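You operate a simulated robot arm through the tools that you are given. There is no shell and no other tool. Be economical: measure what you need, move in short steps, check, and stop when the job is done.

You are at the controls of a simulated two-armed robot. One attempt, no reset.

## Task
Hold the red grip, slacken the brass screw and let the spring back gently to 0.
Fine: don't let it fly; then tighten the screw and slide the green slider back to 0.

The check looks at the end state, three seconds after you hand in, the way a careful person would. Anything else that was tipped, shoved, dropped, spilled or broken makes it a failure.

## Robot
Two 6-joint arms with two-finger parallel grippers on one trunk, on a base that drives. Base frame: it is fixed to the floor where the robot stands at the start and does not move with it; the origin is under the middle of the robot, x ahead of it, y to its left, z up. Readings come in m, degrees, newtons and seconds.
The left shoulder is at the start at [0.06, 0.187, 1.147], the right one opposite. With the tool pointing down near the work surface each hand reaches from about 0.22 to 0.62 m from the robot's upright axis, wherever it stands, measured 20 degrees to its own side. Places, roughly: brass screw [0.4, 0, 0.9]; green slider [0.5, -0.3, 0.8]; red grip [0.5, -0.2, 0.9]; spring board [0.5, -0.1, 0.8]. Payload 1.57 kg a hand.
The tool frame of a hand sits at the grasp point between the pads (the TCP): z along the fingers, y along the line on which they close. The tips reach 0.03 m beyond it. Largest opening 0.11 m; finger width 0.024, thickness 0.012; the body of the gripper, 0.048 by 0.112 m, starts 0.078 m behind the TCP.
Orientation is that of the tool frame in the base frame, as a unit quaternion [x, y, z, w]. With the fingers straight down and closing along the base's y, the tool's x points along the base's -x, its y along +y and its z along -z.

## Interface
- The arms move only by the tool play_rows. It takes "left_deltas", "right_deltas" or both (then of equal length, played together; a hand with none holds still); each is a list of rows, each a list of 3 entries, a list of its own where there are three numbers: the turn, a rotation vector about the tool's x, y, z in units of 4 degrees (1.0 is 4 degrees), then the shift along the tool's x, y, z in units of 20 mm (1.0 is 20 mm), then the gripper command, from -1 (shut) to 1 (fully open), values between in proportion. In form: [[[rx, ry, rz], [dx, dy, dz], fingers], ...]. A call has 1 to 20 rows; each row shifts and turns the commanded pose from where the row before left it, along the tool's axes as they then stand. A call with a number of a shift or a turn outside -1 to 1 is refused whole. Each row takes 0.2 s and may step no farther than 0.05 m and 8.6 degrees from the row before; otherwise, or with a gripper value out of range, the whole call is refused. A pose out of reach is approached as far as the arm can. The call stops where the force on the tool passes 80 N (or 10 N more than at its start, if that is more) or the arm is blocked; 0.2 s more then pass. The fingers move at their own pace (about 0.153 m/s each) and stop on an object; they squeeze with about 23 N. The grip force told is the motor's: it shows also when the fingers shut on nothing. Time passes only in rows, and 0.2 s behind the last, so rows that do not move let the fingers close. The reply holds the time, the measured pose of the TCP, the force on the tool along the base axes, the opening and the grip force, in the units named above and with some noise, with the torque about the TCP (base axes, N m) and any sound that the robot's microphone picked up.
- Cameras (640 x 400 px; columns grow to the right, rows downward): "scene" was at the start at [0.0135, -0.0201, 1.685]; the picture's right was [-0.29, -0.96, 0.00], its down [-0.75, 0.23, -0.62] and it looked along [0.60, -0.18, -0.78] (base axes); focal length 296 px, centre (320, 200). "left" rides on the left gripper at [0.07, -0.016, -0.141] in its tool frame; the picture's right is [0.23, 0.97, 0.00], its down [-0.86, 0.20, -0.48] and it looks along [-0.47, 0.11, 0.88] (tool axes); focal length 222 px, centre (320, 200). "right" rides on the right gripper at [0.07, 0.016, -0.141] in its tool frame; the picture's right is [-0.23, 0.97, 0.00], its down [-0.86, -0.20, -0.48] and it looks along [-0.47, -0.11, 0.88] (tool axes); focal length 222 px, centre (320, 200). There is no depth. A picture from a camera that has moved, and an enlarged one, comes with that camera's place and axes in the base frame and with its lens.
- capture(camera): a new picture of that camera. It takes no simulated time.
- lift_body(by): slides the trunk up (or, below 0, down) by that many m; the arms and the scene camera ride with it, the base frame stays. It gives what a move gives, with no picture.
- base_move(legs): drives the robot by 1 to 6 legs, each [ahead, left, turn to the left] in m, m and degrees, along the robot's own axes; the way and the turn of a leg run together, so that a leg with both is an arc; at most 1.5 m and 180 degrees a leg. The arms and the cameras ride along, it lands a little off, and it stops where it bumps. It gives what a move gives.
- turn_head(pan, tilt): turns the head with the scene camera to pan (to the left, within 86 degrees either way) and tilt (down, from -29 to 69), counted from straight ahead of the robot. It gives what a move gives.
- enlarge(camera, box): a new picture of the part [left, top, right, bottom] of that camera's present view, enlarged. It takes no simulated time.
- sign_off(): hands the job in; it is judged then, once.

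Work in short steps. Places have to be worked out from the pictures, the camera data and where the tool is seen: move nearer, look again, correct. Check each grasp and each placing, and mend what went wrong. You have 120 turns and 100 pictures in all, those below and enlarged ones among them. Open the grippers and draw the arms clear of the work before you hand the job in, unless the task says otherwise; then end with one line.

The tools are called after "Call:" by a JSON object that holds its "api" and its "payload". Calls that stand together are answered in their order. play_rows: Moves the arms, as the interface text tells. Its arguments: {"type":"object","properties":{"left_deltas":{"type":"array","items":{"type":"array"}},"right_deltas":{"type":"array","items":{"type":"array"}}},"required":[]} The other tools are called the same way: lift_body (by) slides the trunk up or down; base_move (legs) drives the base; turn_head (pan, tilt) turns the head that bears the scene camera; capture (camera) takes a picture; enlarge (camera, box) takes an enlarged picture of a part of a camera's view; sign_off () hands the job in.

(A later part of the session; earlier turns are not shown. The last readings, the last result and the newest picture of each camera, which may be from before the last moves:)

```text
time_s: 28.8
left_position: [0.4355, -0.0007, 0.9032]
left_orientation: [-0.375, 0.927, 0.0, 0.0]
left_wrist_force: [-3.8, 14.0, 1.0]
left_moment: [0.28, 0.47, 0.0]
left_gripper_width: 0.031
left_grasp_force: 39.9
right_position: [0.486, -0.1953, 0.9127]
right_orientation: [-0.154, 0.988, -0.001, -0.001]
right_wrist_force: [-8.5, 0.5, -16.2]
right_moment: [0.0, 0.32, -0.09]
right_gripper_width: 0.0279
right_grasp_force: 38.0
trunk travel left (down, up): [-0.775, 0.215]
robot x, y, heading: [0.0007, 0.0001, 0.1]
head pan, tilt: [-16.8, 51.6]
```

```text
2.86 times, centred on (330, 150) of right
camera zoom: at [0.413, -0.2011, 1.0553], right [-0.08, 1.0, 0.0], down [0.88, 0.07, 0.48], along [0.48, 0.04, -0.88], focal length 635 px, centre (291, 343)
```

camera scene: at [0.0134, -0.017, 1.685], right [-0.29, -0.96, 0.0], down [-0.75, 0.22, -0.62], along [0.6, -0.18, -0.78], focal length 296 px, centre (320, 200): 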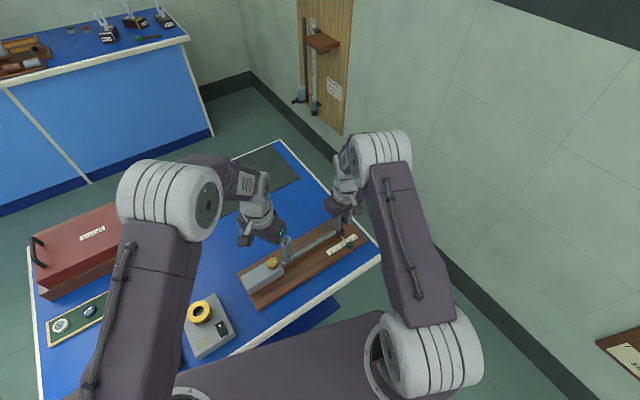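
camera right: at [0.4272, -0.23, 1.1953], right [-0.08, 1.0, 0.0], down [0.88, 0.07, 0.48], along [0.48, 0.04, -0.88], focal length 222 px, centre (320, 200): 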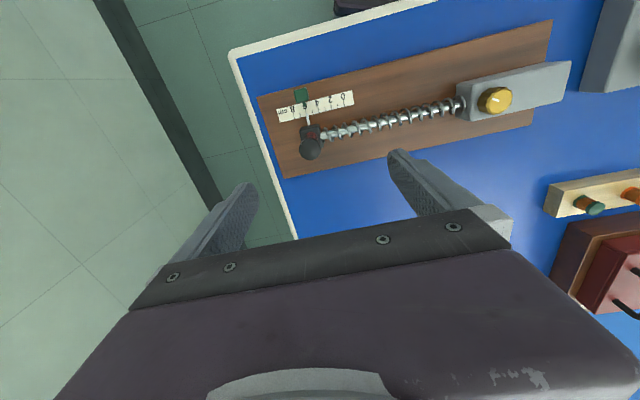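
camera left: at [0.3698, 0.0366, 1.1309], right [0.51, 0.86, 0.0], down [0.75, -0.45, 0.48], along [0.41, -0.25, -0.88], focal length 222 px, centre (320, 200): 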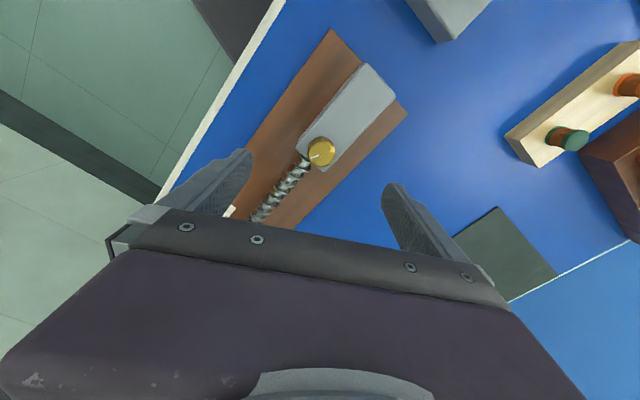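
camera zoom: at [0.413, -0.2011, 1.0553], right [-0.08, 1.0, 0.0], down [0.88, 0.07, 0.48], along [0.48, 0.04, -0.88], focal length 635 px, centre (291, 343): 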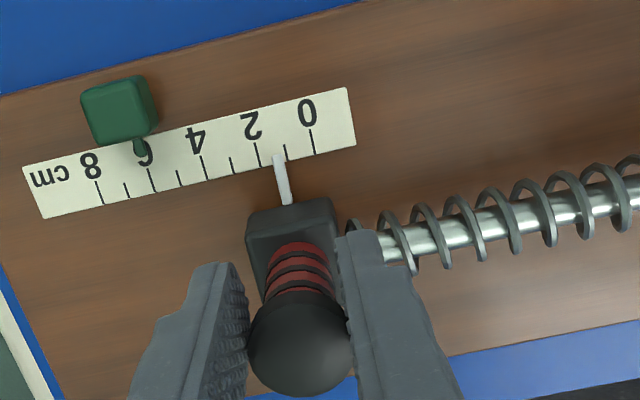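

The pointer reads about 1.25 now. I let it in another 9 mm more slowly.

Call:
{"api": "play_rows", "payload": {"right_deltas": [[[0, 0, 0], [0, 0.1, 0], -1], [[0, 0, 0], [0, 0.1, 0], -1], [[0, 0, 0], [0, 0.1, 0], -1], [[0, 0, 0], [0, 0.1, 0], -1], [[0, 0, 0], [0, 0.05, 0], -1], [[0, 0, 0], [0, 0, 0], -1]]}}

Call:
{"api": "enlarge", "payload": {"camera": "right", "box": [260, 100, 380, 180]}}

Call:
{"api": "enlarge", "payload": {"camera": "scene", "box": [270, 190, 390, 270]}}

```text
time_s: 30.2
left_position: [0.4358, -0.0005, 0.9038]
left_orientation: [-0.375, 0.927, 0.0, -0.001]
left_wrist_force: [-6.9, 16.5, 7.3]
left_moment: [0.28, -0.02, -0.01]
left_gripper_width: 0.031
left_grasp_force: 40.4
right_position: [0.4842, -0.1862, 0.9114]
right_orientation: [-0.154, 0.988, 0.0, -0.001]
right_wrist_force: [-7.8, -0.1, -28.8]
right_moment: [0.0, -0.03, -0.06]
right_gripper_width: 0.0278
right_grasp_force: 38.5
trunk travel left (down, up): [-0.775, 0.215]
robot x, y, heading: [-0.0001, 0.0026, 0.0]
head pan, tilt: [-16.8, 51.6]
```

```text
5.00 times, centred on (320, 140) of right
camera zoom: at [0.4103, -0.1923, 1.0554], right [-0.08, 1.0, 0.0], down [0.88, 0.07, 0.48], along [0.48, 0.04, -0.88], focal length 1111 px, centre (320, 500)
```

zoom: 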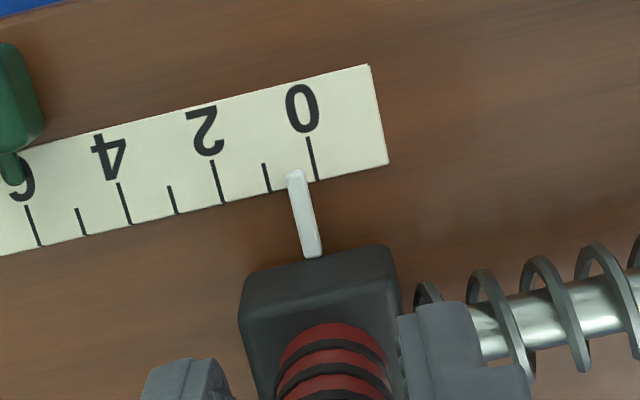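

```text
5.00 times, centred on (330, 230) of scene
camera zoom: at [0.0132, -0.0179, 1.6849], right [-0.29, -0.96, 0.0], down [-0.75, 0.23, -0.62], along [0.6, -0.18, -0.78], focal length 1478 px, centre (270, 50)
```

zoom: 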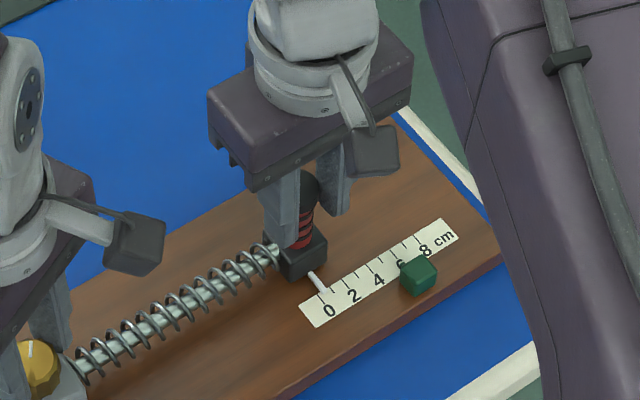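

The pointer reads about 0.4 cm. I go 3 mm further and look closely.

Call:
{"api": "play_rows", "payload": {"right_deltas": [[[0, 0, 0], [0, 0.05, 0.02], -1], [[0, 0, 0], [0, 0.05, 0], -1], [[0, 0, 0], [0, 0.05, 0], -1], [[0, 0, 0], [0, 0, 0], -1]]}}

Call:
{"api": "enlarge", "payload": {"camera": "right", "box": [290, 110, 350, 150]}}

Call:
{"api": "enlarge", "payload": {"camera": "scene", "box": [310, 220, 370, 260]}}

```text
time_s: 31.2
left_position: [0.4348, -0.0006, 0.9017]
left_orientation: [-0.375, 0.927, 0.0, 0.0]
left_wrist_force: [-2.4, 15.7, 2.8]
left_moment: [0.58, 0.48, 0.01]
left_gripper_width: 0.0311
left_grasp_force: 39.7
right_position: [0.4828, -0.1842, 0.9116]
right_orientation: [-0.155, 0.988, -0.001, -0.001]
right_wrist_force: [-12.2, -1.5, -19.7]
right_moment: [-0.28, 1.06, 0.1]
right_gripper_width: 0.0276
right_grasp_force: 37.6
trunk travel left (down, up): [-0.775, 0.215]
robot x, y, heading: [-0.0012, -0.0012, -0.1]
head pan, tilt: [-16.8, 51.6]
```

```text
10.00 times, centred on (320, 130) of right
camera zoom: at [0.4094, -0.1896, 1.0555], right [-0.08, 1.0, 0.0], down [0.88, 0.07, 0.48], along [0.48, 0.04, -0.88], focal length 2221 px, centre (320, 900)
```

zoom: 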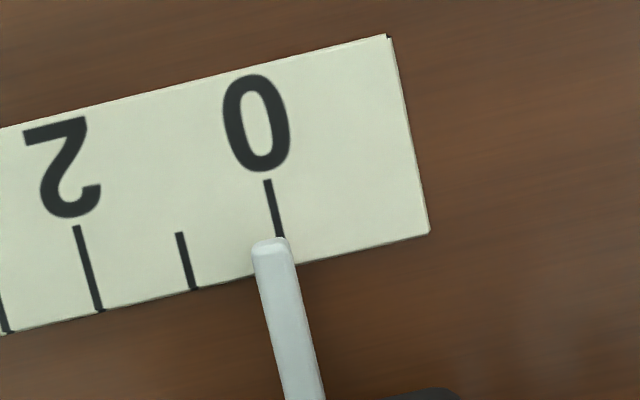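

```text
10.00 times, centred on (340, 240) of scene
camera zoom: at [0.013, -0.0177, 1.685], right [-0.29, -0.96, 0.0], down [-0.75, 0.23, -0.62], along [0.6, -0.18, -0.78], focal length 2956 px, centre (120, -200)
```

zoom: 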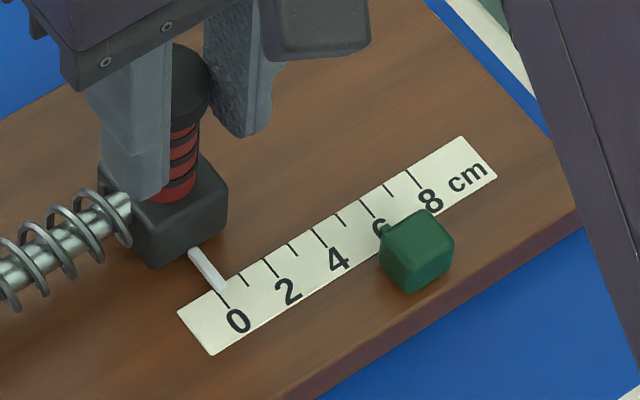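

The pointer is about 1 mm short of 0 (right view, minimal parallax). I inch in 0.7 mm and check again.

Call:
{"api": "play_rows", "payload": {"right_deltas": [[[0, 0, 0], [0, 0.035, 0], -1], [[0, 0, 0], [0, 0, 0], -1], [[0, 0, 0], [0, 0, 0], -1]]}}

Call:
{"api": "enlarge", "payload": {"camera": "right", "box": [290, 110, 350, 150]}}

```text
time_s: 32.0
left_position: [0.4351, 0.0003, 0.9029]
left_orientation: [-0.375, 0.927, -0.002, 0.0]
left_wrist_force: [3.9, 14.9, -7.2]
left_moment: [0.09, 0.52, -0.02]
left_gripper_width: 0.0316
left_grasp_force: 39.9
right_position: [0.4828, -0.1832, 0.9116]
right_orientation: [-0.154, 0.988, -0.001, 0.0]
right_wrist_force: [-16.8, -3.7, -8.2]
right_moment: [-0.15, 0.53, 0.11]
right_gripper_width: 0.0277
right_grasp_force: 38.3
trunk travel left (down, up): [-0.775, 0.215]
robot x, y, heading: [-0.0002, -0.0027, 0.1]
head pan, tilt: [-16.8, 51.6]
```

```text
10.00 times, centred on (320, 130) of right
camera zoom: at [0.409, -0.1885, 1.0554], right [-0.08, 1.0, 0.0], down [0.88, 0.07, 0.48], along [0.48, 0.04, -0.88], focal length 2221 px, centre (320, 900)
```

zoom: 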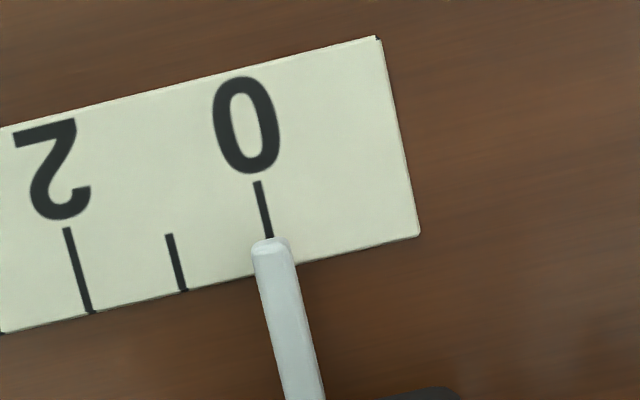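

The pointer sits on 0. Now I tighten the screw, turning the left hand clockwise 80° while the right keeps holding.

Call:
{"api": "play_rows", "payload": {"left_deltas": [[[0, 0, 1], [0, 0, 0], -1], [[0, 0, 1], [0, 0, 0], -1], [[0, 0, 1], [0, 0, 0], -1], [[0, 0, 1], [0, 0, 0], -1], [[0, 0, 1], [0, 0, 0], -1], [[0, 0, 1], [0, 0, 0], -1], [[0, 0, 1], [0, 0, 0], -1], [[0, 0, 1], [0, 0, 0], -1], [[0, 0, 1], [0, 0, 0], -1], [[0, 0, 1], [0, 0, 0], -1], [[0, 0, 1], [0, 0, 0], -1], [[0, 0, 1], [0, 0, 0], -1], [[0, 0, 1], [0, 0, 0], -1], [[0, 0, 1], [0, 0, 0], -1], [[0, 0, 1], [0, 0, 0], -1], [[0, 0, 1], [0, 0, 0], -1], [[0, 0, 1], [0, 0, 0], -1], [[0, 0, 1], [0, 0, 0], -1], [[0, 0, 1], [0, 0, 0], -1], [[0, 0, 1], [0, 0, 0], -1]]}}

Call:
{"api": "enlarge", "payload": {"camera": "left", "box": [220, 80, 440, 220]}}

Call:
{"api": "enlarge", "payload": {"camera": "right", "box": [290, 110, 350, 150]}}

```text
time_s: 36.2
left_position: [0.4339, -0.0002, 0.9043]
left_orientation: [0.31, 0.951, 0.001, 0.001]
left_wrist_force: [3.2, 20.4, 7.5]
left_moment: [-0.06, -0.82, 0.03]
left_gripper_width: 0.0312
left_grasp_force: 40.4
right_position: [0.4827, -0.1829, 0.912]
right_orientation: [-0.155, 0.988, -0.001, 0.001]
right_wrist_force: [-8.1, -9.6, -7.0]
right_moment: [-0.04, 0.23, -0.03]
right_gripper_width: 0.0279
right_grasp_force: 38.5
trunk travel left (down, up): [-0.775, 0.215]
robot x, y, heading: [0.0015, -0.0036, 0.2]
head pan, tilt: [-16.8, 51.6]
```

```text
2.86 times, centred on (330, 150) of left
camera zoom: at [0.3684, 0.0271, 1.0446], right [0.39, 0.92, 0.0], down [0.81, -0.34, 0.48], along [0.44, -0.19, -0.88], focal length 635 px, centre (291, 343)
```

zoom: 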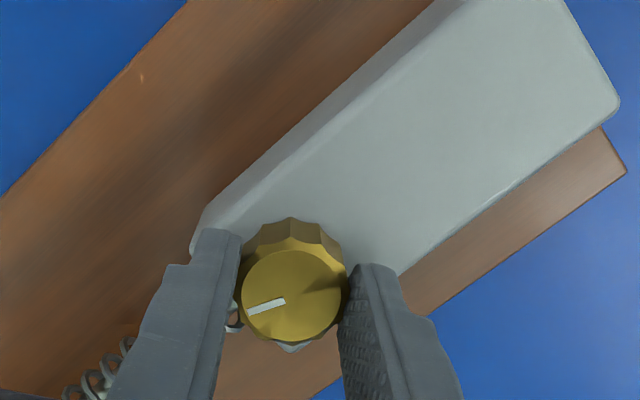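

```text
10.00 times, centred on (320, 130) of right
camera zoom: at [0.4088, -0.1886, 1.0552], right [-0.08, 1.0, 0.0], down [0.87, 0.07, 0.48], along [0.48, 0.04, -0.88], focal length 2221 px, centre (320, 900)
```

zoom: 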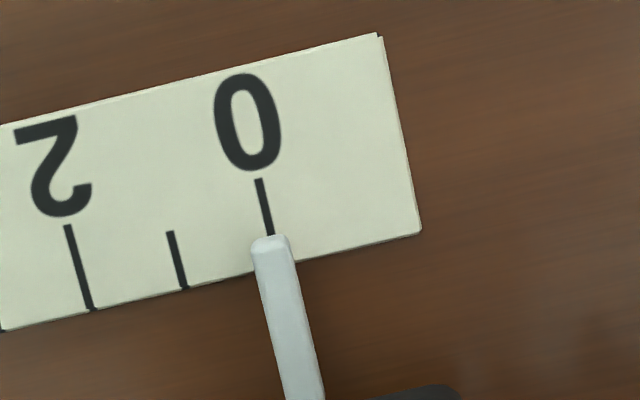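

Still on 0, knob 8° short of its original angle. I turn on 16° more, watching torque or slip for tightness.

Call:
{"api": "play_rows", "payload": {"left_deltas": [[[0, 0, 0.8], [0, 0, 0], -1], [[0, 0, 0.8], [0, 0, 0], -1], [[0, 0, 0.8], [0, 0, 0], -1], [[0, 0, 0.8], [0, 0, 0], -1], [[0, 0, 0.8], [0, 0, 0], -1]]}}

Call:
{"api": "enlarge", "payload": {"camera": "left", "box": [220, 80, 440, 220]}}

```text
time_s: 37.4
left_position: [0.4356, -0.0001, 0.9023]
left_orientation: [0.439, 0.899, -0.001, 0.001]
left_wrist_force: [5.3, 17.8, 18.7]
left_moment: [0.14, 0.05, 0.52]
left_gripper_width: 0.0312
left_grasp_force: 40.2
right_position: [0.4823, -0.182, 0.9117]
right_orientation: [-0.155, 0.988, -0.001, 0.0]
right_wrist_force: [-7.3, -6.4, -11.6]
right_moment: [0.08, -0.32, 0.01]
right_gripper_width: 0.0275
right_grasp_force: 38.1
trunk travel left (down, up): [-0.775, 0.215]
robot x, y, heading: [-0.0006, 0.0014, 0.2]
head pan, tilt: [-16.8, 51.6]
```

```text
2.86 times, centred on (330, 150) of left
camera zoom: at [0.379, 0.0438, 1.0432], right [0.63, 0.78, 0.0], down [0.68, -0.55, 0.48], along [0.37, -0.3, -0.88], focal length 635 px, centre (291, 343)
```

zoom: 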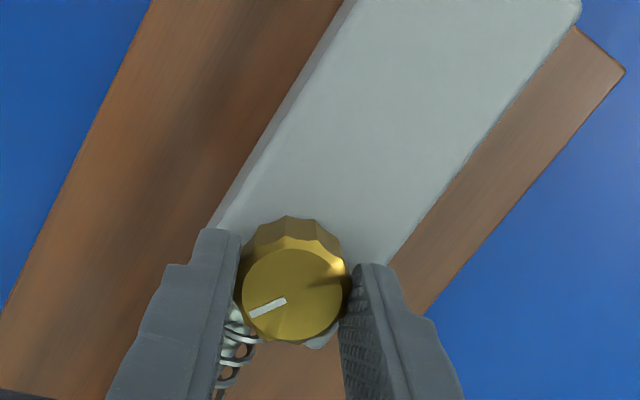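

Torque is now 0.5 N·m and the knob is past its original angle: tight. I open the left hand and lift it off.

Call:
{"api": "play_rows", "payload": {"left_deltas": [[[0, 0, 0], [0, 0, 0], -0.2], [[0, 0, 0], [0, 0, 0], 0.2], [[0, 0, 0], [0, 0, -0.5], 0.4], [[0, 0, 0], [0, 0, -1], 0.4], [[0, 0, 0], [0, 0, -1], 0.4], [[0, 0, 0], [0, 0, -1], 0.4], [[0, 0, 0], [0, 0, -1], 0.4], [[0, 0, 0], [0, 0, -1], 0.4], [[0, 0, 0], [0, 0, -1], 0.4]]}}

Call:
{"api": "enlarge", "payload": {"camera": "right", "box": [290, 110, 350, 150]}}

Call:
{"api": "enlarge", "payload": {"camera": "scene", "box": [220, 170, 400, 290]}}

```text
time_s: 39.4
left_position: [0.4341, -0.0017, 1.031]
left_orientation: [0.438, 0.899, 0.0, 0.001]
left_wrist_force: [0.4, 1.0, 0.3]
left_moment: [-0.02, 0.02, 0.0]
left_gripper_width: 0.077
left_grasp_force: 0.0
right_position: [0.482, -0.184, 0.9114]
right_orientation: [-0.155, 0.988, -0.001, 0.001]
right_wrist_force: [-6.3, 8.3, -1.8]
right_moment: [0.11, -0.1, 0.1]
right_gripper_width: 0.0279
right_grasp_force: 38.2
trunk travel left (down, up): [-0.775, 0.215]
robot x, y, heading: [0.0005, 0.0006, 0.1]
head pan, tilt: [-16.8, 51.6]
```

```text
10.00 times, centred on (320, 130) of right
camera zoom: at [0.409, -0.1888, 1.0553], right [-0.08, 1.0, 0.0], down [0.87, 0.07, 0.48], along [0.48, 0.04, -0.88], focal length 2221 px, centre (320, 900)
```

zoom: 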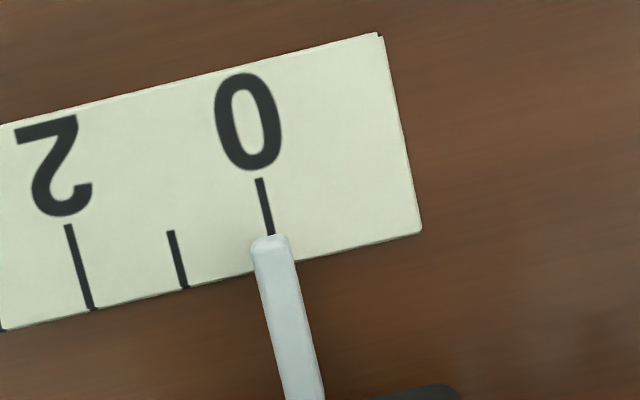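

```text
3.33 times, centred on (310, 230) of scene
camera zoom: at [0.0123, -0.0182, 1.685], right [-0.29, -0.96, 0.0], down [-0.75, 0.23, -0.62], along [0.6, -0.18, -0.78], focal length 986 px, centre (353, 100)
```

zoom: 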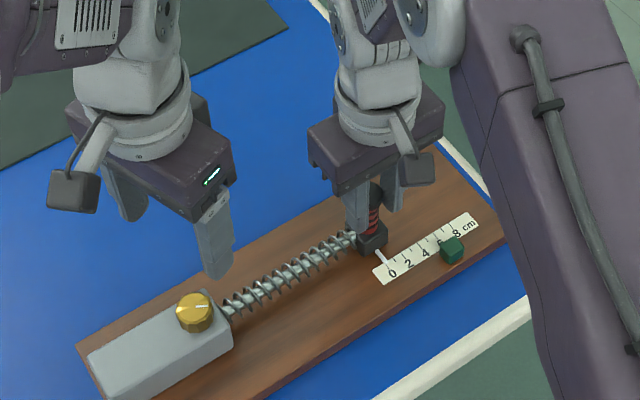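

Tight and on 0. I release the grip and lift the right hand, and move the left hand up out of the way.

Call:
{"api": "play_rows", "payload": {"left_deltas": [[[0, 0, -1], [0, 0, -1], 0.4], [[0, 0, -1], [0, 0, -1], 0.4], [[0, 0, -1], [0, 0, -1], 0.4], [[0, 0, -1], [0, 0, -1], 0.4], [[0, 0, -1], [0, 0, -1], 0.4], [[0, 0, -1], [0, 0, -1], 0.4], [[0, 0, -1], [0, 0, -1], 0.4], [[0, 0, -1], [0, 0, -1], 0.4]], "right_deltas": [[[0, 0, 0], [0, 0, 0], -0.3], [[0, 0, 0], [0, 0, 0], 0.2], [[0, 0, 0], [0, 0, 0], 0.5], [[0, 0, 0], [0, 0, -1], 0.5], [[0, 0, 0], [0, 0, -1], 0.5], [[0, 0, 0], [0, 0, -1], 0.5], [[0, 0, 0], [0, 0, -1], 0.5], [[0, 0, 0], [0, 0, -1], 0.5]]}}

Call:
{"api": "enlarge", "payload": {"camera": "right", "box": [220, 60, 420, 180]}}

Call:
{"api": "enlarge", "payload": {"camera": "scene", "box": [310, 210, 390, 260]}}

```text
time_s: 41.2
left_position: [0.4342, -0.0017, 1.1945]
left_orientation: [0.172, 0.985, 0.0, 0.0]
left_wrist_force: [-0.7, 0.2, 0.3]
left_moment: [0.05, 0.0, -0.01]
left_gripper_width: 0.0771
left_grasp_force: 0.2
right_position: [0.481, -0.1839, 1.012]
right_orientation: [-0.155, 0.988, 0.0, 0.0]
right_wrist_force: [0.2, 0.2, -0.3]
right_moment: [0.0, -0.02, 0.02]
right_gripper_width: 0.0825
right_grasp_force: 0.1
trunk travel left (down, up): [-0.775, 0.215]
robot x, y, heading: [-0.0012, -0.0029, -0.2]
head pan, tilt: [-16.8, 51.6]
```

```text
3.20 times, centred on (320, 120) of right
camera zoom: at [0.408, -0.1897, 1.1543], right [-0.08, 1.0, 0.0], down [0.88, 0.07, 0.48], along [0.48, 0.04, -0.88], focal length 711 px, centre (320, 456)
```

zoom: 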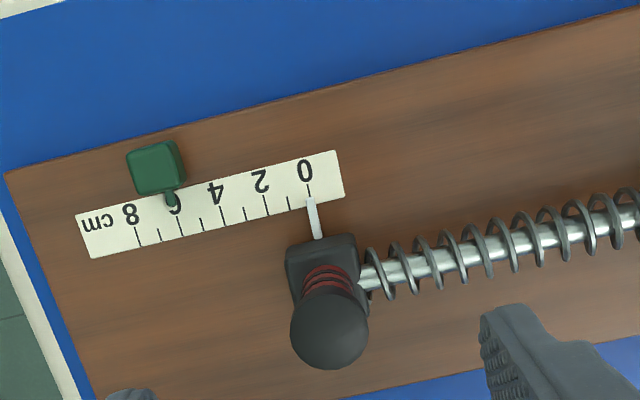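

```text
8.00 times, centred on (350, 235) of scene
camera zoom: at [0.0122, -0.0199, 1.685], right [-0.29, -0.96, 0.0], down [-0.75, 0.23, -0.62], along [0.6, -0.18, -0.78], focal length 2365 px, centre (80, -80)
```

zoom: 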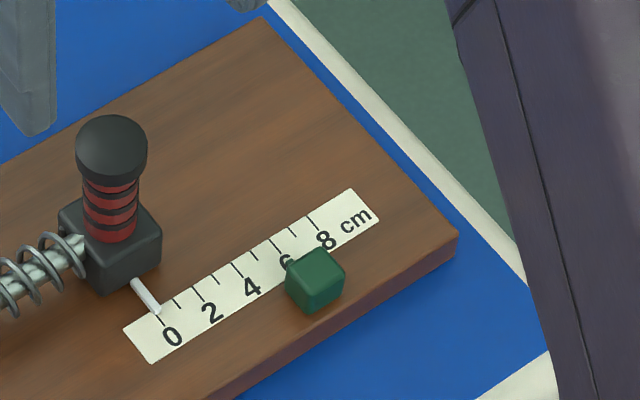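

The carriage stays on 0 after release. The slider, a roughly 20 mm cube, is near [0.449, -0.254, top ~0.86]. I move the right hand above it, still yawed so the jaws close along the scale, and look.

Call:
{"api": "play_rows", "payload": {"right_deltas": [[[0, 0, 0], [0.65, -0.71, 0], 0.2], [[0, 0, 0], [0.65, -0.71, 0], 0.2], [[0, 0, 0], [0.65, -0.71, 0], 0.2], [[0, 0, 0], [0.65, -0.71, 0], 0.2], [[0, 0, 0], [0, 0, 1], 0.2], [[0, 0, 0], [0, 0, 1], 0.2], [[0, 0, 0], [0, 0, 1], 0.2], [[0, 0, 0], [0, 0, 1], 0.2], [[0, 0, 0], [0, 0, 0.5], 0.2]]}}

Call:
{"api": "enlarge", "payload": {"camera": "right", "box": [220, 80, 440, 220]}}

Call:
{"api": "enlarge", "payload": {"camera": "scene", "box": [310, 200, 390, 260]}}

```text
time_s: 43.2
left_position: [0.4364, -0.0009, 1.1932]
left_orientation: [0.173, 0.985, 0.0, 0.0]
left_wrist_force: [0.0, -0.7, -0.1]
left_moment: [-0.01, 0.0, 0.0]
left_gripper_width: 0.0769
left_grasp_force: 0.0
right_position: [0.4523, -0.2532, 0.9208]
right_orientation: [-0.155, 0.988, 0.0, 0.0]
right_wrist_force: [0.3, -0.1, 0.0]
right_moment: [0.02, 0.02, -0.04]
right_gripper_width: 0.0662
right_grasp_force: 0.2
trunk travel left (down, up): [-0.775, 0.215]
robot x, y, heading: [0.0011, 0.0041, 0.0]
head pan, tilt: [-16.8, 51.6]
```

```text
2.86 times, centred on (330, 150) of right
camera zoom: at [0.3792, -0.2599, 1.0644], right [-0.08, 1.0, 0.0], down [0.88, 0.07, 0.48], along [0.48, 0.04, -0.88], focal length 635 px, centre (291, 343)
```

zoom: 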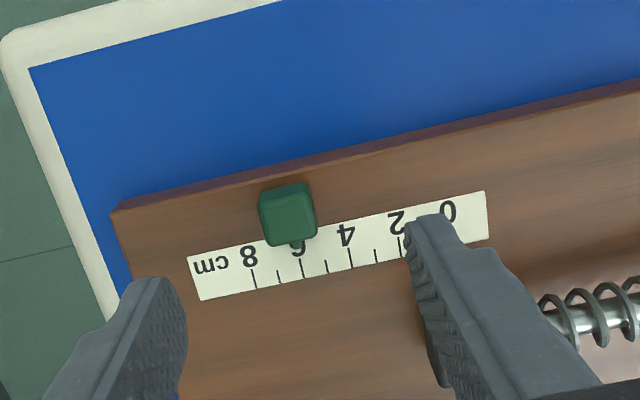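

```text
6.67 times, centred on (350, 230) of scene
camera zoom: at [0.0137, -0.0203, 1.685], right [-0.29, -0.96, 0.0], down [-0.75, 0.23, -0.62], along [0.6, -0.18, -0.78], focal length 1971 px, centre (120, 0)
```

zoom: 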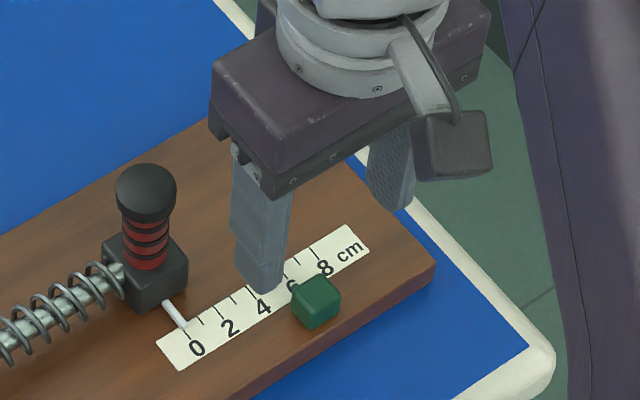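

The cube needs the hand about 9 mm toward the robot. I shift and lower to z≈0.886 (tips near cube top), then recheck.

Call:
{"api": "play_rows", "payload": {"right_deltas": [[[0, 0, 0], [0.46, -0.04, 0], 0], [[0, 0, 0], [0, 0, 0.6], 0], [[0, 0, 0], [0, 0, 0.6], 0], [[0, 0, 0], [0, 0, 0.55], 0], [[0, 0, 0], [0, 0, 0], 0]]}}

Call:
{"api": "enlarge", "payload": {"camera": "right", "box": [220, 80, 440, 220]}}

Call:
{"api": "enlarge", "payload": {"camera": "scene", "box": [310, 200, 390, 260]}}

```text
time_s: 44.4
left_position: [0.4356, -0.0015, 1.1925]
left_orientation: [0.173, 0.985, 0.001, 0.0]
left_wrist_force: [-0.6, -0.4, -0.1]
left_moment: [0.0, 0.04, -0.04]
left_gripper_width: 0.0772
left_grasp_force: 0.1
right_position: [0.4434, -0.2589, 0.8851]
right_orientation: [-0.155, 0.988, 0.0, 0.0]
right_wrist_force: [0.1, 0.2, -0.3]
right_moment: [-0.05, 0.04, 0.01]
right_gripper_width: 0.0551
right_grasp_force: 0.1
trunk travel left (down, up): [-0.775, 0.215]
robot x, y, heading: [0.0001, -0.0022, 0.0]
head pan, tilt: [-16.8, 51.6]
```

```text
2.86 times, centred on (330, 150) of right
camera zoom: at [0.3697, -0.2647, 1.0288], right [-0.08, 1.0, 0.0], down [0.88, 0.07, 0.48], along [0.48, 0.04, -0.88], focal length 635 px, centre (291, 343)
```

zoom: 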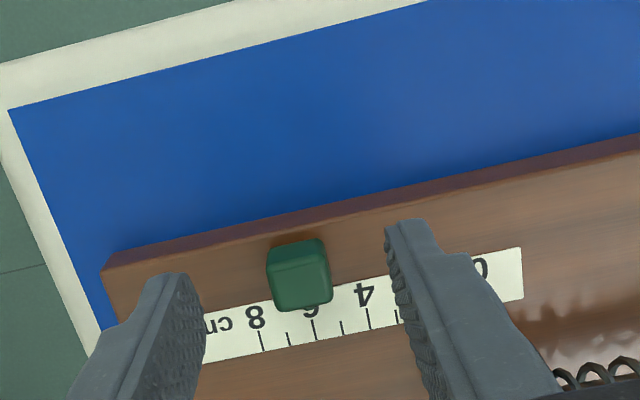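

```text
6.67 times, centred on (350, 230) of scene
camera zoom: at [0.0136, -0.0201, 1.685], right [-0.29, -0.96, 0.0], down [-0.75, 0.23, -0.62], along [0.6, -0.18, -0.78], focal length 1971 px, centre (120, 0)
```

zoom: 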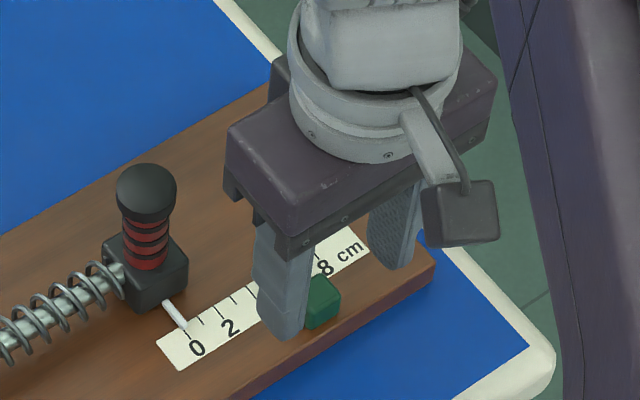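

Alignment is good. I lower 6 mm more in small steps, watching for board contact.

Call:
{"api": "play_rows", "payload": {"right_deltas": [[[0, 0, 0], [0.1, 0, 0.15], 0], [[0, 0, 0], [0, 0, 0.15], 0], [[0, 0, 0], [0, 0, 0], 0]]}}

Call:
{"api": "enlarge", "payload": {"camera": "scene", "box": [330, 215, 380, 255]}}

Call:
{"api": "enlarge", "payload": {"camera": "right", "box": [260, 100, 380, 180]}}

```text
time_s: 45.2
left_position: [0.4357, -0.0006, 1.1933]
left_orientation: [0.174, 0.985, 0.001, 0.0]
left_wrist_force: [-0.1, 0.3, -0.4]
left_moment: [0.02, -0.02, 0.0]
left_gripper_width: 0.0772
left_grasp_force: 0.1
right_position: [0.4399, -0.2588, 0.8798]
right_orientation: [-0.155, 0.988, 0.0, 0.0]
right_wrist_force: [-0.3, 0.4, -0.6]
right_moment: [0.01, -0.01, -0.01]
right_gripper_width: 0.055
right_grasp_force: 0.0
trunk travel left (down, up): [-0.775, 0.215]
robot x, y, heading: [-0.0014, 0.001, -0.1]
head pan, tilt: [-16.8, 51.6]
```

```text
10.00 times, centred on (355, 235) of scene
camera zoom: at [0.0136, -0.0201, 1.685], right [-0.29, -0.96, 0.0], down [-0.75, 0.23, -0.62], along [0.6, -0.18, -0.78], focal length 2956 px, centre (-30, -150)
```

zoom: 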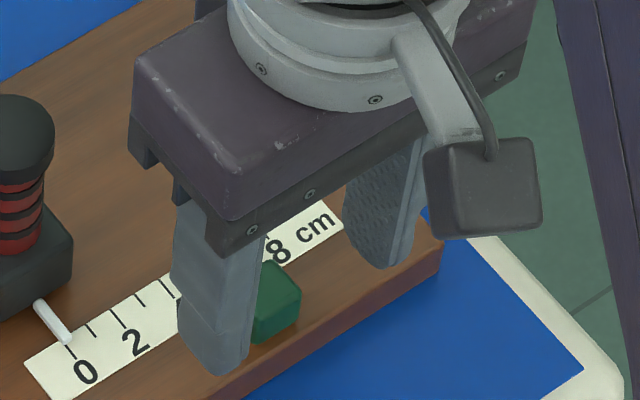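

```text
5.00 times, centred on (320, 140) of right
camera zoom: at [0.3675, -0.2653, 1.0235], right [-0.08, 1.0, 0.0], down [0.88, 0.07, 0.48], along [0.48, 0.04, -0.88], focal length 1111 px, centre (320, 500)
```

zoom: 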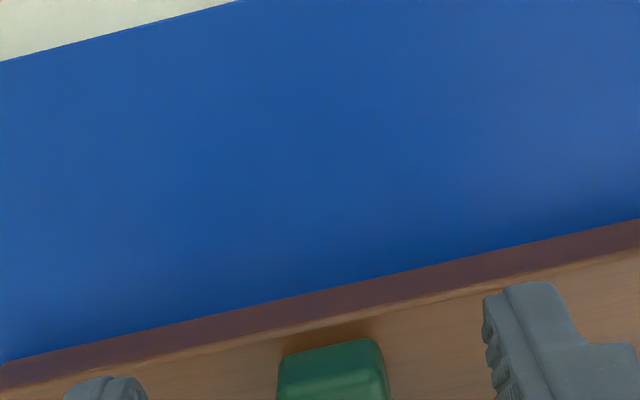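

No contact yet. I lower 4 mm more and close gently to see whether the cube is caught.

Call:
{"api": "play_rows", "payload": {"right_deltas": [[[0, 0, 0], [0, 0, 0.1], 0], [[0, 0, 0], [0, 0, 0.1], 0], [[0, 0, 0], [0, 0, 0], -0.4], [[0, 0, 0], [0, 0, 0], -0.55], [[0, 0, 0], [0, 0, 0], -0.55]]}}

Call:
{"api": "enlarge", "payload": {"camera": "right", "box": [220, 100, 440, 240]}}

Call:
{"api": "enlarge", "payload": {"camera": "scene", "box": [330, 215, 380, 255]}}

```text
time_s: 46.4
left_position: [0.4351, -0.0011, 1.1926]
left_orientation: [0.174, 0.985, -0.001, 0.001]
left_wrist_force: [0.5, -0.3, 0.7]
left_moment: [0.01, -0.01, 0.0]
left_gripper_width: 0.077
left_grasp_force: 0.1
right_position: [0.4414, -0.2601, 0.8757]
right_orientation: [-0.155, 0.988, 0.0, -0.001]
right_wrist_force: [0.3, -0.2, -0.2]
right_moment: [0.03, 0.01, 0.01]
right_gripper_width: 0.0248
right_grasp_force: 0.1
trunk travel left (down, up): [-0.775, 0.215]
robot x, y, heading: [-0.0009, 0.001, -0.1]
head pan, tilt: [-16.8, 51.6]
```

```text
2.86 times, centred on (330, 170) of right
camera zoom: at [0.3675, -0.2653, 1.0192], right [-0.08, 1.0, 0.0], down [0.88, 0.07, 0.48], along [0.48, 0.04, -0.88], focal length 635 px, centre (291, 286)
```

zoom: 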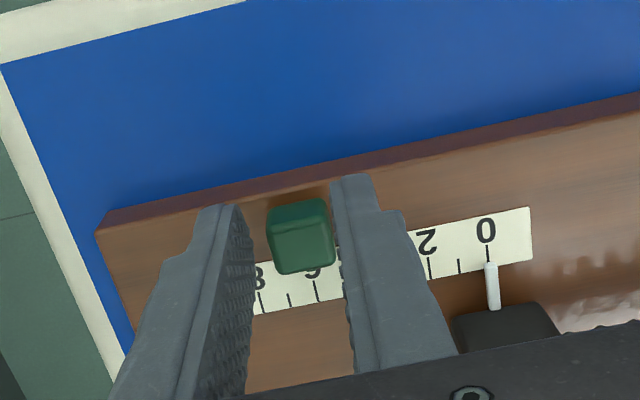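

```text
10.00 times, centred on (355, 235) of scene
camera zoom: at [0.0136, -0.0202, 1.685], right [-0.29, -0.96, 0.0], down [-0.75, 0.23, -0.62], along [0.6, -0.18, -0.78], focal length 2956 px, centre (-30, -150)
```

zoom: 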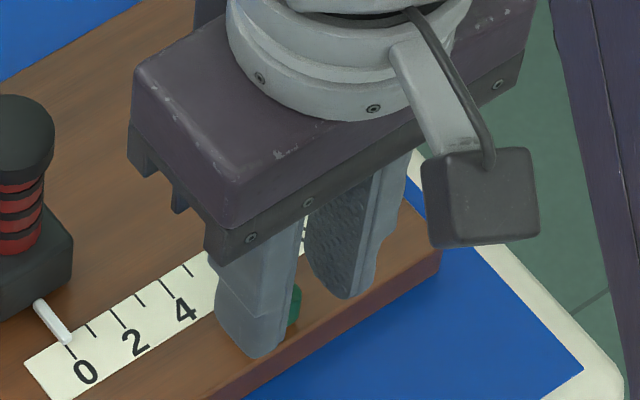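

The cube seems to be between the pads. I close further to see whether the fingers stop on it.

Call:
{"api": "play_rows", "payload": {"right_deltas": [[[0, 0, 0], [0, -0.05, 0], -0.6], [[0, 0, 0], [0, 0, 0], -0.7], [[0, 0, 0], [0, 0, 0], -0.8], [[0, 0, 0], [0, 0, 0], -0.8]]}}

Call:
{"api": "enlarge", "payload": {"camera": "right", "box": [220, 100, 440, 240]}}

```text
time_s: 47.4
left_position: [0.4355, -0.0003, 1.1932]
left_orientation: [0.174, 0.985, 0.0, 0.0]
left_wrist_force: [-0.7, 0.3, -0.1]
left_moment: [0.03, 0.0, 0.01]
left_gripper_width: 0.0771
left_grasp_force: 0.0
right_position: [0.4406, -0.2596, 0.8754]
right_orientation: [-0.155, 0.988, 0.0, 0.0]
right_wrist_force: [0.3, 0.4, 0.5]
right_moment: [0.0, 0.0, 0.01]
right_gripper_width: 0.011
right_grasp_force: 0.0
trunk travel left (down, up): [-0.775, 0.215]
robot x, y, heading: [-0.0006, -0.0007, 0.1]
head pan, tilt: [-16.8, 51.6]
```

```text
2.86 times, centred on (330, 170) of right
camera zoom: at [0.3677, -0.2667, 1.0192], right [-0.08, 1.0, 0.0], down [0.88, 0.07, 0.48], along [0.48, 0.04, -0.88], focal length 635 px, centre (291, 286)
```

zoom: 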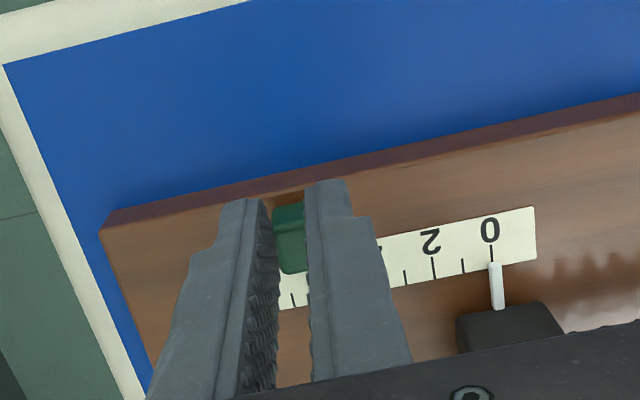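

The tips passed just above the cube, so it is lower still. I reopen, shift 3 mm each way per the new estimate, and lower 8 mm.

Call:
{"api": "play_rows", "payload": {"right_deltas": [[[0, 0, 0], [0, 0, 0], -0.3], [[0, 0, 0], [-0.15, 0.15, 0], 0], [[0, 0, 0], [0, 0, 0.15], 0], [[0, 0, 0], [0, 0, 0.15], 0], [[0, 0, 0], [0, 0, 0.1], 0], [[0, 0, 0], [0, 0, 0], 0]]}}

Call:
{"api": "enlarge", "payload": {"camera": "right", "box": [220, 100, 440, 240]}}

Call:
{"api": "enlarge", "payload": {"camera": "scene", "box": [330, 215, 380, 255]}}

```text
time_s: 48.8
left_position: [0.4364, -0.0015, 1.1925]
left_orientation: [0.174, 0.985, 0.0, 0.0]
left_wrist_force: [-0.6, -0.1, -0.7]
left_moment: [-0.01, -0.03, -0.01]
left_gripper_width: 0.0767
left_grasp_force: 0.0
right_position: [0.4422, -0.2566, 0.8686]
right_orientation: [-0.155, 0.988, 0.001, 0.0]
right_wrist_force: [0.2, 0.1, 0.4]
right_moment: [-0.02, 0.0, 0.02]
right_gripper_width: 0.0548
right_grasp_force: 0.2
trunk travel left (down, up): [-0.775, 0.215]
robot x, y, heading: [0.0011, -0.0009, 0.1]
head pan, tilt: [-16.8, 51.6]
```

```text
2.86 times, centred on (330, 170) of right
camera zoom: at [0.369, -0.2625, 1.0121], right [-0.08, 1.0, 0.0], down [0.88, 0.07, 0.48], along [0.48, 0.04, -0.88], focal length 635 px, centre (291, 286)
```

zoom: 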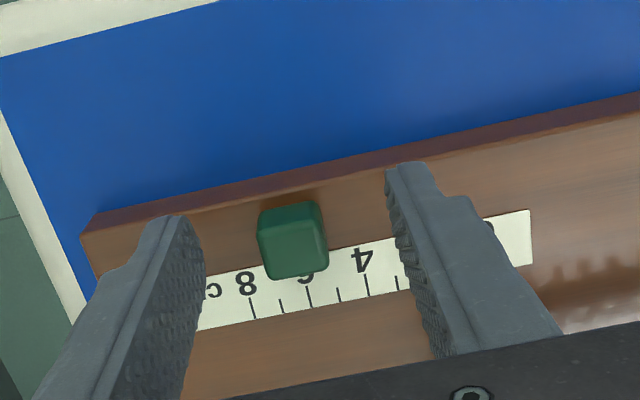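

```text
10.00 times, centred on (355, 235) of scene
camera zoom: at [0.0136, -0.0202, 1.685], right [-0.29, -0.96, 0.0], down [-0.75, 0.23, -0.62], along [0.6, -0.18, -0.78], focal length 2956 px, centre (-30, -150)
```

zoom: 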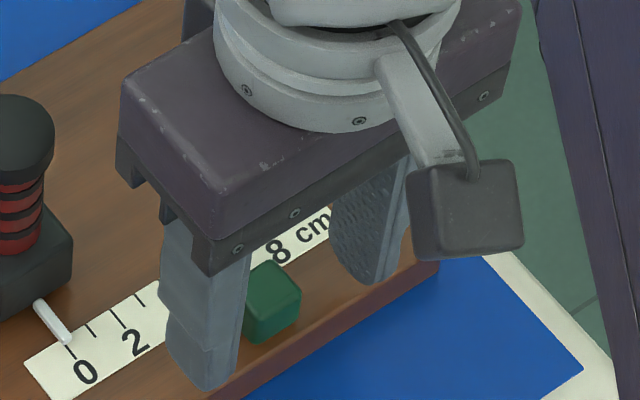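

The cube is lower than thought, and the scene view suggests the fingers sit about 4 mm too near the robot. I shift 4 mm away and lower 6 mm more, watching force.

Call:
{"api": "play_rows", "payload": {"right_deltas": [[[0, 0, 0], [-0.2, 0, 0], 0], [[0, 0, 0], [0, 0, 0.1], 0], [[0, 0, 0], [0, 0, 0.1], 0], [[0, 0, 0], [0, 0, 0.1], 0], [[0, 0, 0], [0, 0, 0], -0.3], [[0, 0, 0], [0, 0, 0], -0.55], [[0, 0, 0], [0, 0, 0], -0.7], [[0, 0, 0], [0, 0, 0], -0.7]]}}

Call:
{"api": "enlarge", "payload": {"camera": "right", "box": [220, 100, 440, 240]}}

Call:
{"api": "enlarge", "payload": {"camera": "scene", "box": [330, 215, 380, 255]}}

```text
time_s: 50.6
left_position: [0.4361, -0.0011, 1.1939]
left_orientation: [0.173, 0.985, -0.001, 0.0]
left_wrist_force: [0.1, -0.5, -0.1]
left_moment: [0.05, 0.02, 0.0]
left_gripper_width: 0.077
left_grasp_force: 0.2
right_position: [0.4478, -0.2549, 0.8623]
right_orientation: [-0.154, 0.988, 0.0, 0.0]
right_wrist_force: [0.2, 1.4, -2.3]
right_moment: [0.08, -0.2, 0.03]
right_gripper_width: 0.0199
right_grasp_force: 33.8
trunk travel left (down, up): [-0.775, 0.215]
robot x, y, heading: [-0.0043, -0.0003, -0.1]
head pan, tilt: [-16.8, 51.6]
```

```text
2.86 times, centred on (330, 170) of right
camera zoom: at [0.3736, -0.2607, 1.0054], right [-0.08, 1.0, 0.0], down [0.88, 0.07, 0.48], along [0.48, 0.04, -0.88], focal length 635 px, centre (291, 286)
```

zoom: 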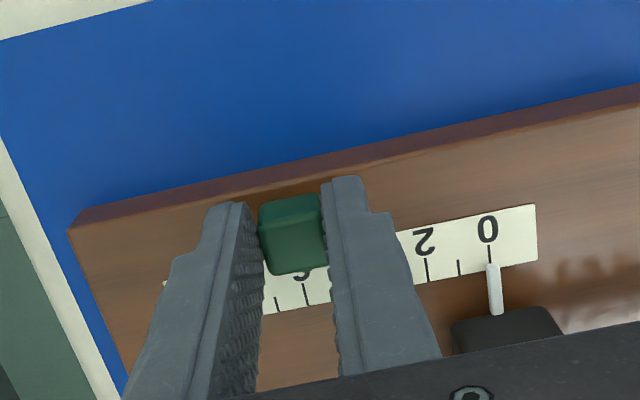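

```text
10.00 times, centred on (355, 235) of scene
camera zoom: at [0.0136, -0.0203, 1.685], right [-0.29, -0.96, 0.0], down [-0.75, 0.23, -0.62], along [0.6, -0.18, -0.78], focal length 2956 px, centre (-30, -150)
```

zoom: 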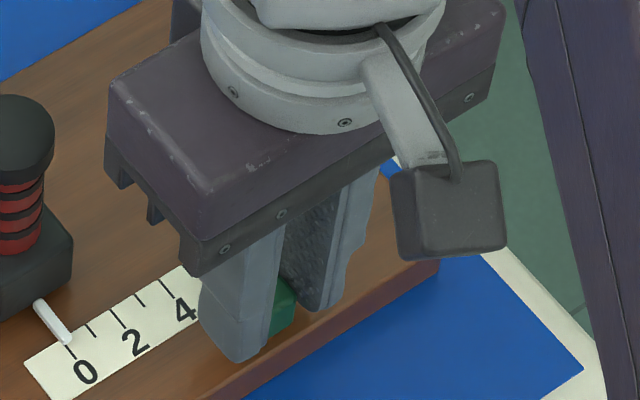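

The cube is gripped (19.9 mm). I slide it inward 51 mm along the scale at 15 mm/s.

Call:
{"api": "play_rows", "payload": {"right_deltas": [[[0, 0, 0], [0, 0.15, 0], -0.75], [[0, 0, 0], [0, 0.15, 0], -0.75], [[0, 0, 0], [0, 0.15, 0], -0.75], [[0, 0, 0], [0, 0.15, 0], -0.75], [[0, 0, 0], [0, 0.15, 0], -0.75], [[0, 0, 0], [0, 0.15, 0], -0.75], [[0, 0, 0], [0, 0.15, 0], -0.75], [[0, 0, 0], [0, 0.15, 0], -0.75], [[0, 0, 0], [0, 0.15, 0], -0.75], [[0, 0, 0], [0, 0.15, 0], -0.75], [[0, 0, 0], [0, 0.15, 0], -0.75], [[0, 0, 0], [0, 0.15, 0], -0.75], [[0, 0, 0], [0, 0.15, 0], -0.75], [[0, 0, 0], [0, 0.15, 0], -0.75], [[0, 0, 0], [0, 0.15, 0], -0.75], [[0, 0, 0], [0, 0.15, 0], -0.75], [[0, 0, 0], [0, 0.15, 0], -0.75], [[0, 0, 0], [0, 0, 0], -0.75]]}}

Call:
{"api": "enlarge", "payload": {"camera": "right", "box": [220, 100, 440, 240]}}

Call:
{"api": "enlarge", "payload": {"camera": "scene", "box": [310, 205, 380, 255]}}

```text
time_s: 54.4
left_position: [0.4382, -0.0002, 1.1929]
left_orientation: [0.173, 0.985, 0.0, -0.001]
left_wrist_force: [0.2, -0.8, -0.9]
left_moment: [0.02, 0.02, 0.0]
left_gripper_width: 0.0769
left_grasp_force: 0.1
right_position: [0.4315, -0.2083, 0.8608]
right_orientation: [-0.154, 0.988, 0.001, -0.002]
right_wrist_force: [3.5, 1.7, -20.0]
right_moment: [0.04, -0.06, 0.03]
right_gripper_width: 0.0202
right_grasp_force: 33.7
trunk travel left (down, up): [-0.775, 0.215]
robot x, y, heading: [0.0043, 0.0006, -0.1]
head pan, tilt: [-16.8, 51.6]
```

```text
2.86 times, centred on (330, 170) of right
camera zoom: at [0.3587, -0.2129, 1.0057], right [-0.08, 1.0, 0.0], down [0.88, 0.07, 0.48], along [0.47, 0.04, -0.88], focal length 635 px, centre (291, 286)
```

zoom: 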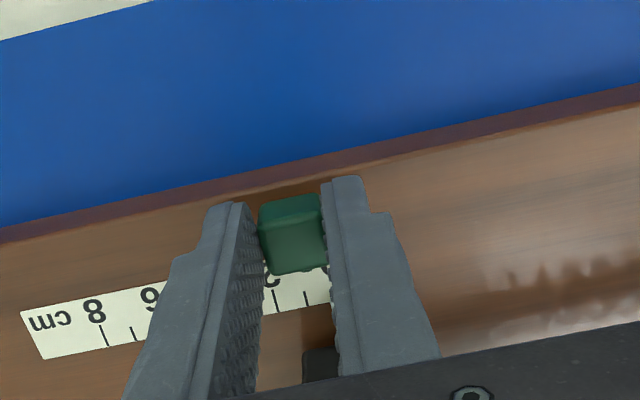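

```text
8.00 times, centred on (345, 230) of scene
camera zoom: at [0.0172, -0.0212, 1.6849], right [-0.29, -0.96, 0.0], down [-0.75, 0.23, -0.62], along [0.59, -0.18, -0.78], focal length 2365 px, centre (120, -40)
```

zoom: 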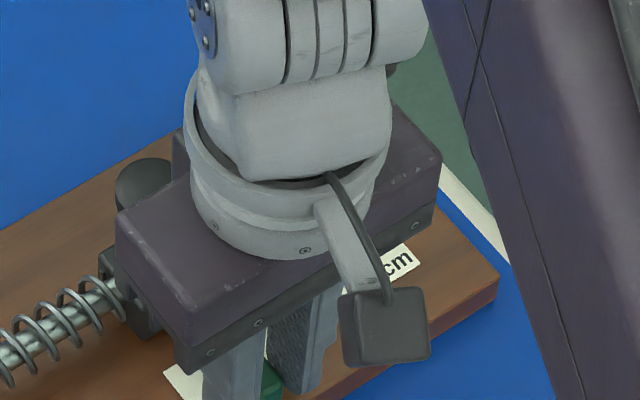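

Compared with the earlier view at 6, tick 1 is now in the same place, so the slider is at about 1.0. I slide 9.5 mm more.

Call:
{"api": "play_rows", "payload": {"right_deltas": [[[0, 0, 0], [0, 0.1, 0], -0.75], [[0, 0, 0], [0, 0.1, 0], -0.75], [[0, 0, 0], [0, 0.1, 0], -0.75], [[0, 0, 0], [0, 0.1, 0], -0.75], [[0, 0, 0], [0, 0.075, 0], -0.75], [[0, 0, 0], [0, 0, 0], -0.75]]}}

Call:
{"api": "enlarge", "payload": {"camera": "right", "box": [290, 150, 350, 210]}}

```text
time_s: 55.8
left_position: [0.4373, -0.0056, 1.1933]
left_orientation: [0.173, 0.985, 0.001, -0.001]
left_wrist_force: [-0.4, -0.8, 0.5]
left_moment: [-0.01, 0.0, -0.01]
left_gripper_width: 0.0771
left_grasp_force: 0.2
right_position: [0.4286, -0.2, 0.862]
right_orientation: [-0.154, 0.988, 0.001, 0.001]
right_wrist_force: [2.9, -17.4, -3.4]
right_moment: [-0.91, 0.43, 0.3]
right_gripper_width: 0.0195
right_grasp_force: 33.3
trunk travel left (down, up): [-0.775, 0.215]
robot x, y, heading: [0.0004, -0.0007, 0.2]
head pan, tilt: [-16.8, 51.6]
```

```text
6.67 times, centred on (320, 180) of right
camera zoom: at [0.3556, -0.2059, 1.0055], right [-0.08, 1.0, 0.0], down [0.87, 0.07, 0.48], along [0.48, 0.04, -0.88], focal length 1481 px, centre (320, 333)
```

zoom: 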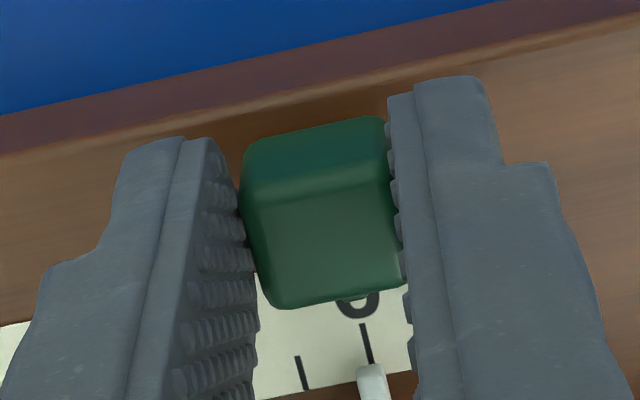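

Tick 0 is at about the place tick 6 was, and some resistance has appeared. I open, lift, and check the nub against 0.

Call:
{"api": "play_rows", "payload": {"right_deltas": [[[0, 0, 0], [0, 0, 0], -0.4], [[0, 0, 0], [0, 0, 0], 0], [[0, 0, 0], [0, 0, -1], 0], [[0, 0, 0], [0, 0, -1], 0], [[0, 0, 0], [0, 0, -1], 0], [[0, 0, 0], [0, 0, -1], 0], [[0, 0, 0], [0, 0, 0], 0]]}}

Call:
{"api": "enlarge", "payload": {"camera": "right", "box": [290, 130, 350, 180]}}

Call:
{"api": "enlarge", "payload": {"camera": "scene", "box": [310, 220, 370, 260]}}

```text
time_s: 57.4
left_position: [0.4358, -0.0019, 1.1941]
left_orientation: [0.174, 0.985, 0.0, 0.0]
left_wrist_force: [0.3, -0.6, -0.3]
left_moment: [0.0, 0.01, 0.01]
left_gripper_width: 0.0767
left_grasp_force: 0.0
right_position: [0.426, -0.196, 0.9418]
right_orientation: [-0.155, 0.988, 0.001, 0.0]
right_wrist_force: [0.1, -0.5, -0.1]
right_moment: [0.0, -0.03, -0.01]
right_gripper_width: 0.0552
right_grasp_force: 0.1
trunk travel left (down, up): [-0.775, 0.215]
robot x, y, heading: [-0.0005, 0.0015, 0.0]
head pan, tilt: [-16.8, 51.6]
```

```text
8.00 times, centred on (320, 155) of right
camera zoom: at [0.354, -0.2021, 1.0846], right [-0.08, 1.0, 0.0], down [0.88, 0.07, 0.48], along [0.48, 0.04, -0.88], focal length 1777 px, centre (320, 560)
```

zoom: 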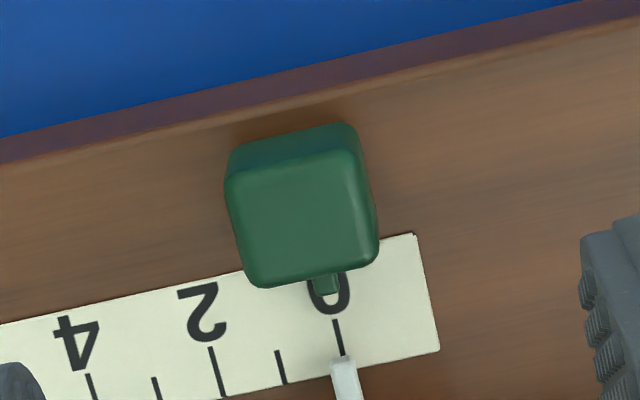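

```text
10.00 times, centred on (340, 240) of scene
camera zoom: at [0.0139, -0.0202, 1.685], right [-0.29, -0.96, 0.0], down [-0.75, 0.23, -0.62], along [0.59, -0.18, -0.78], focal length 2956 px, centre (120, -200)
```

zoom: 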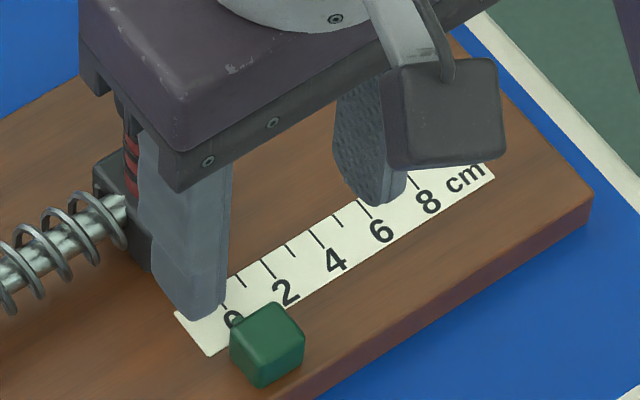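

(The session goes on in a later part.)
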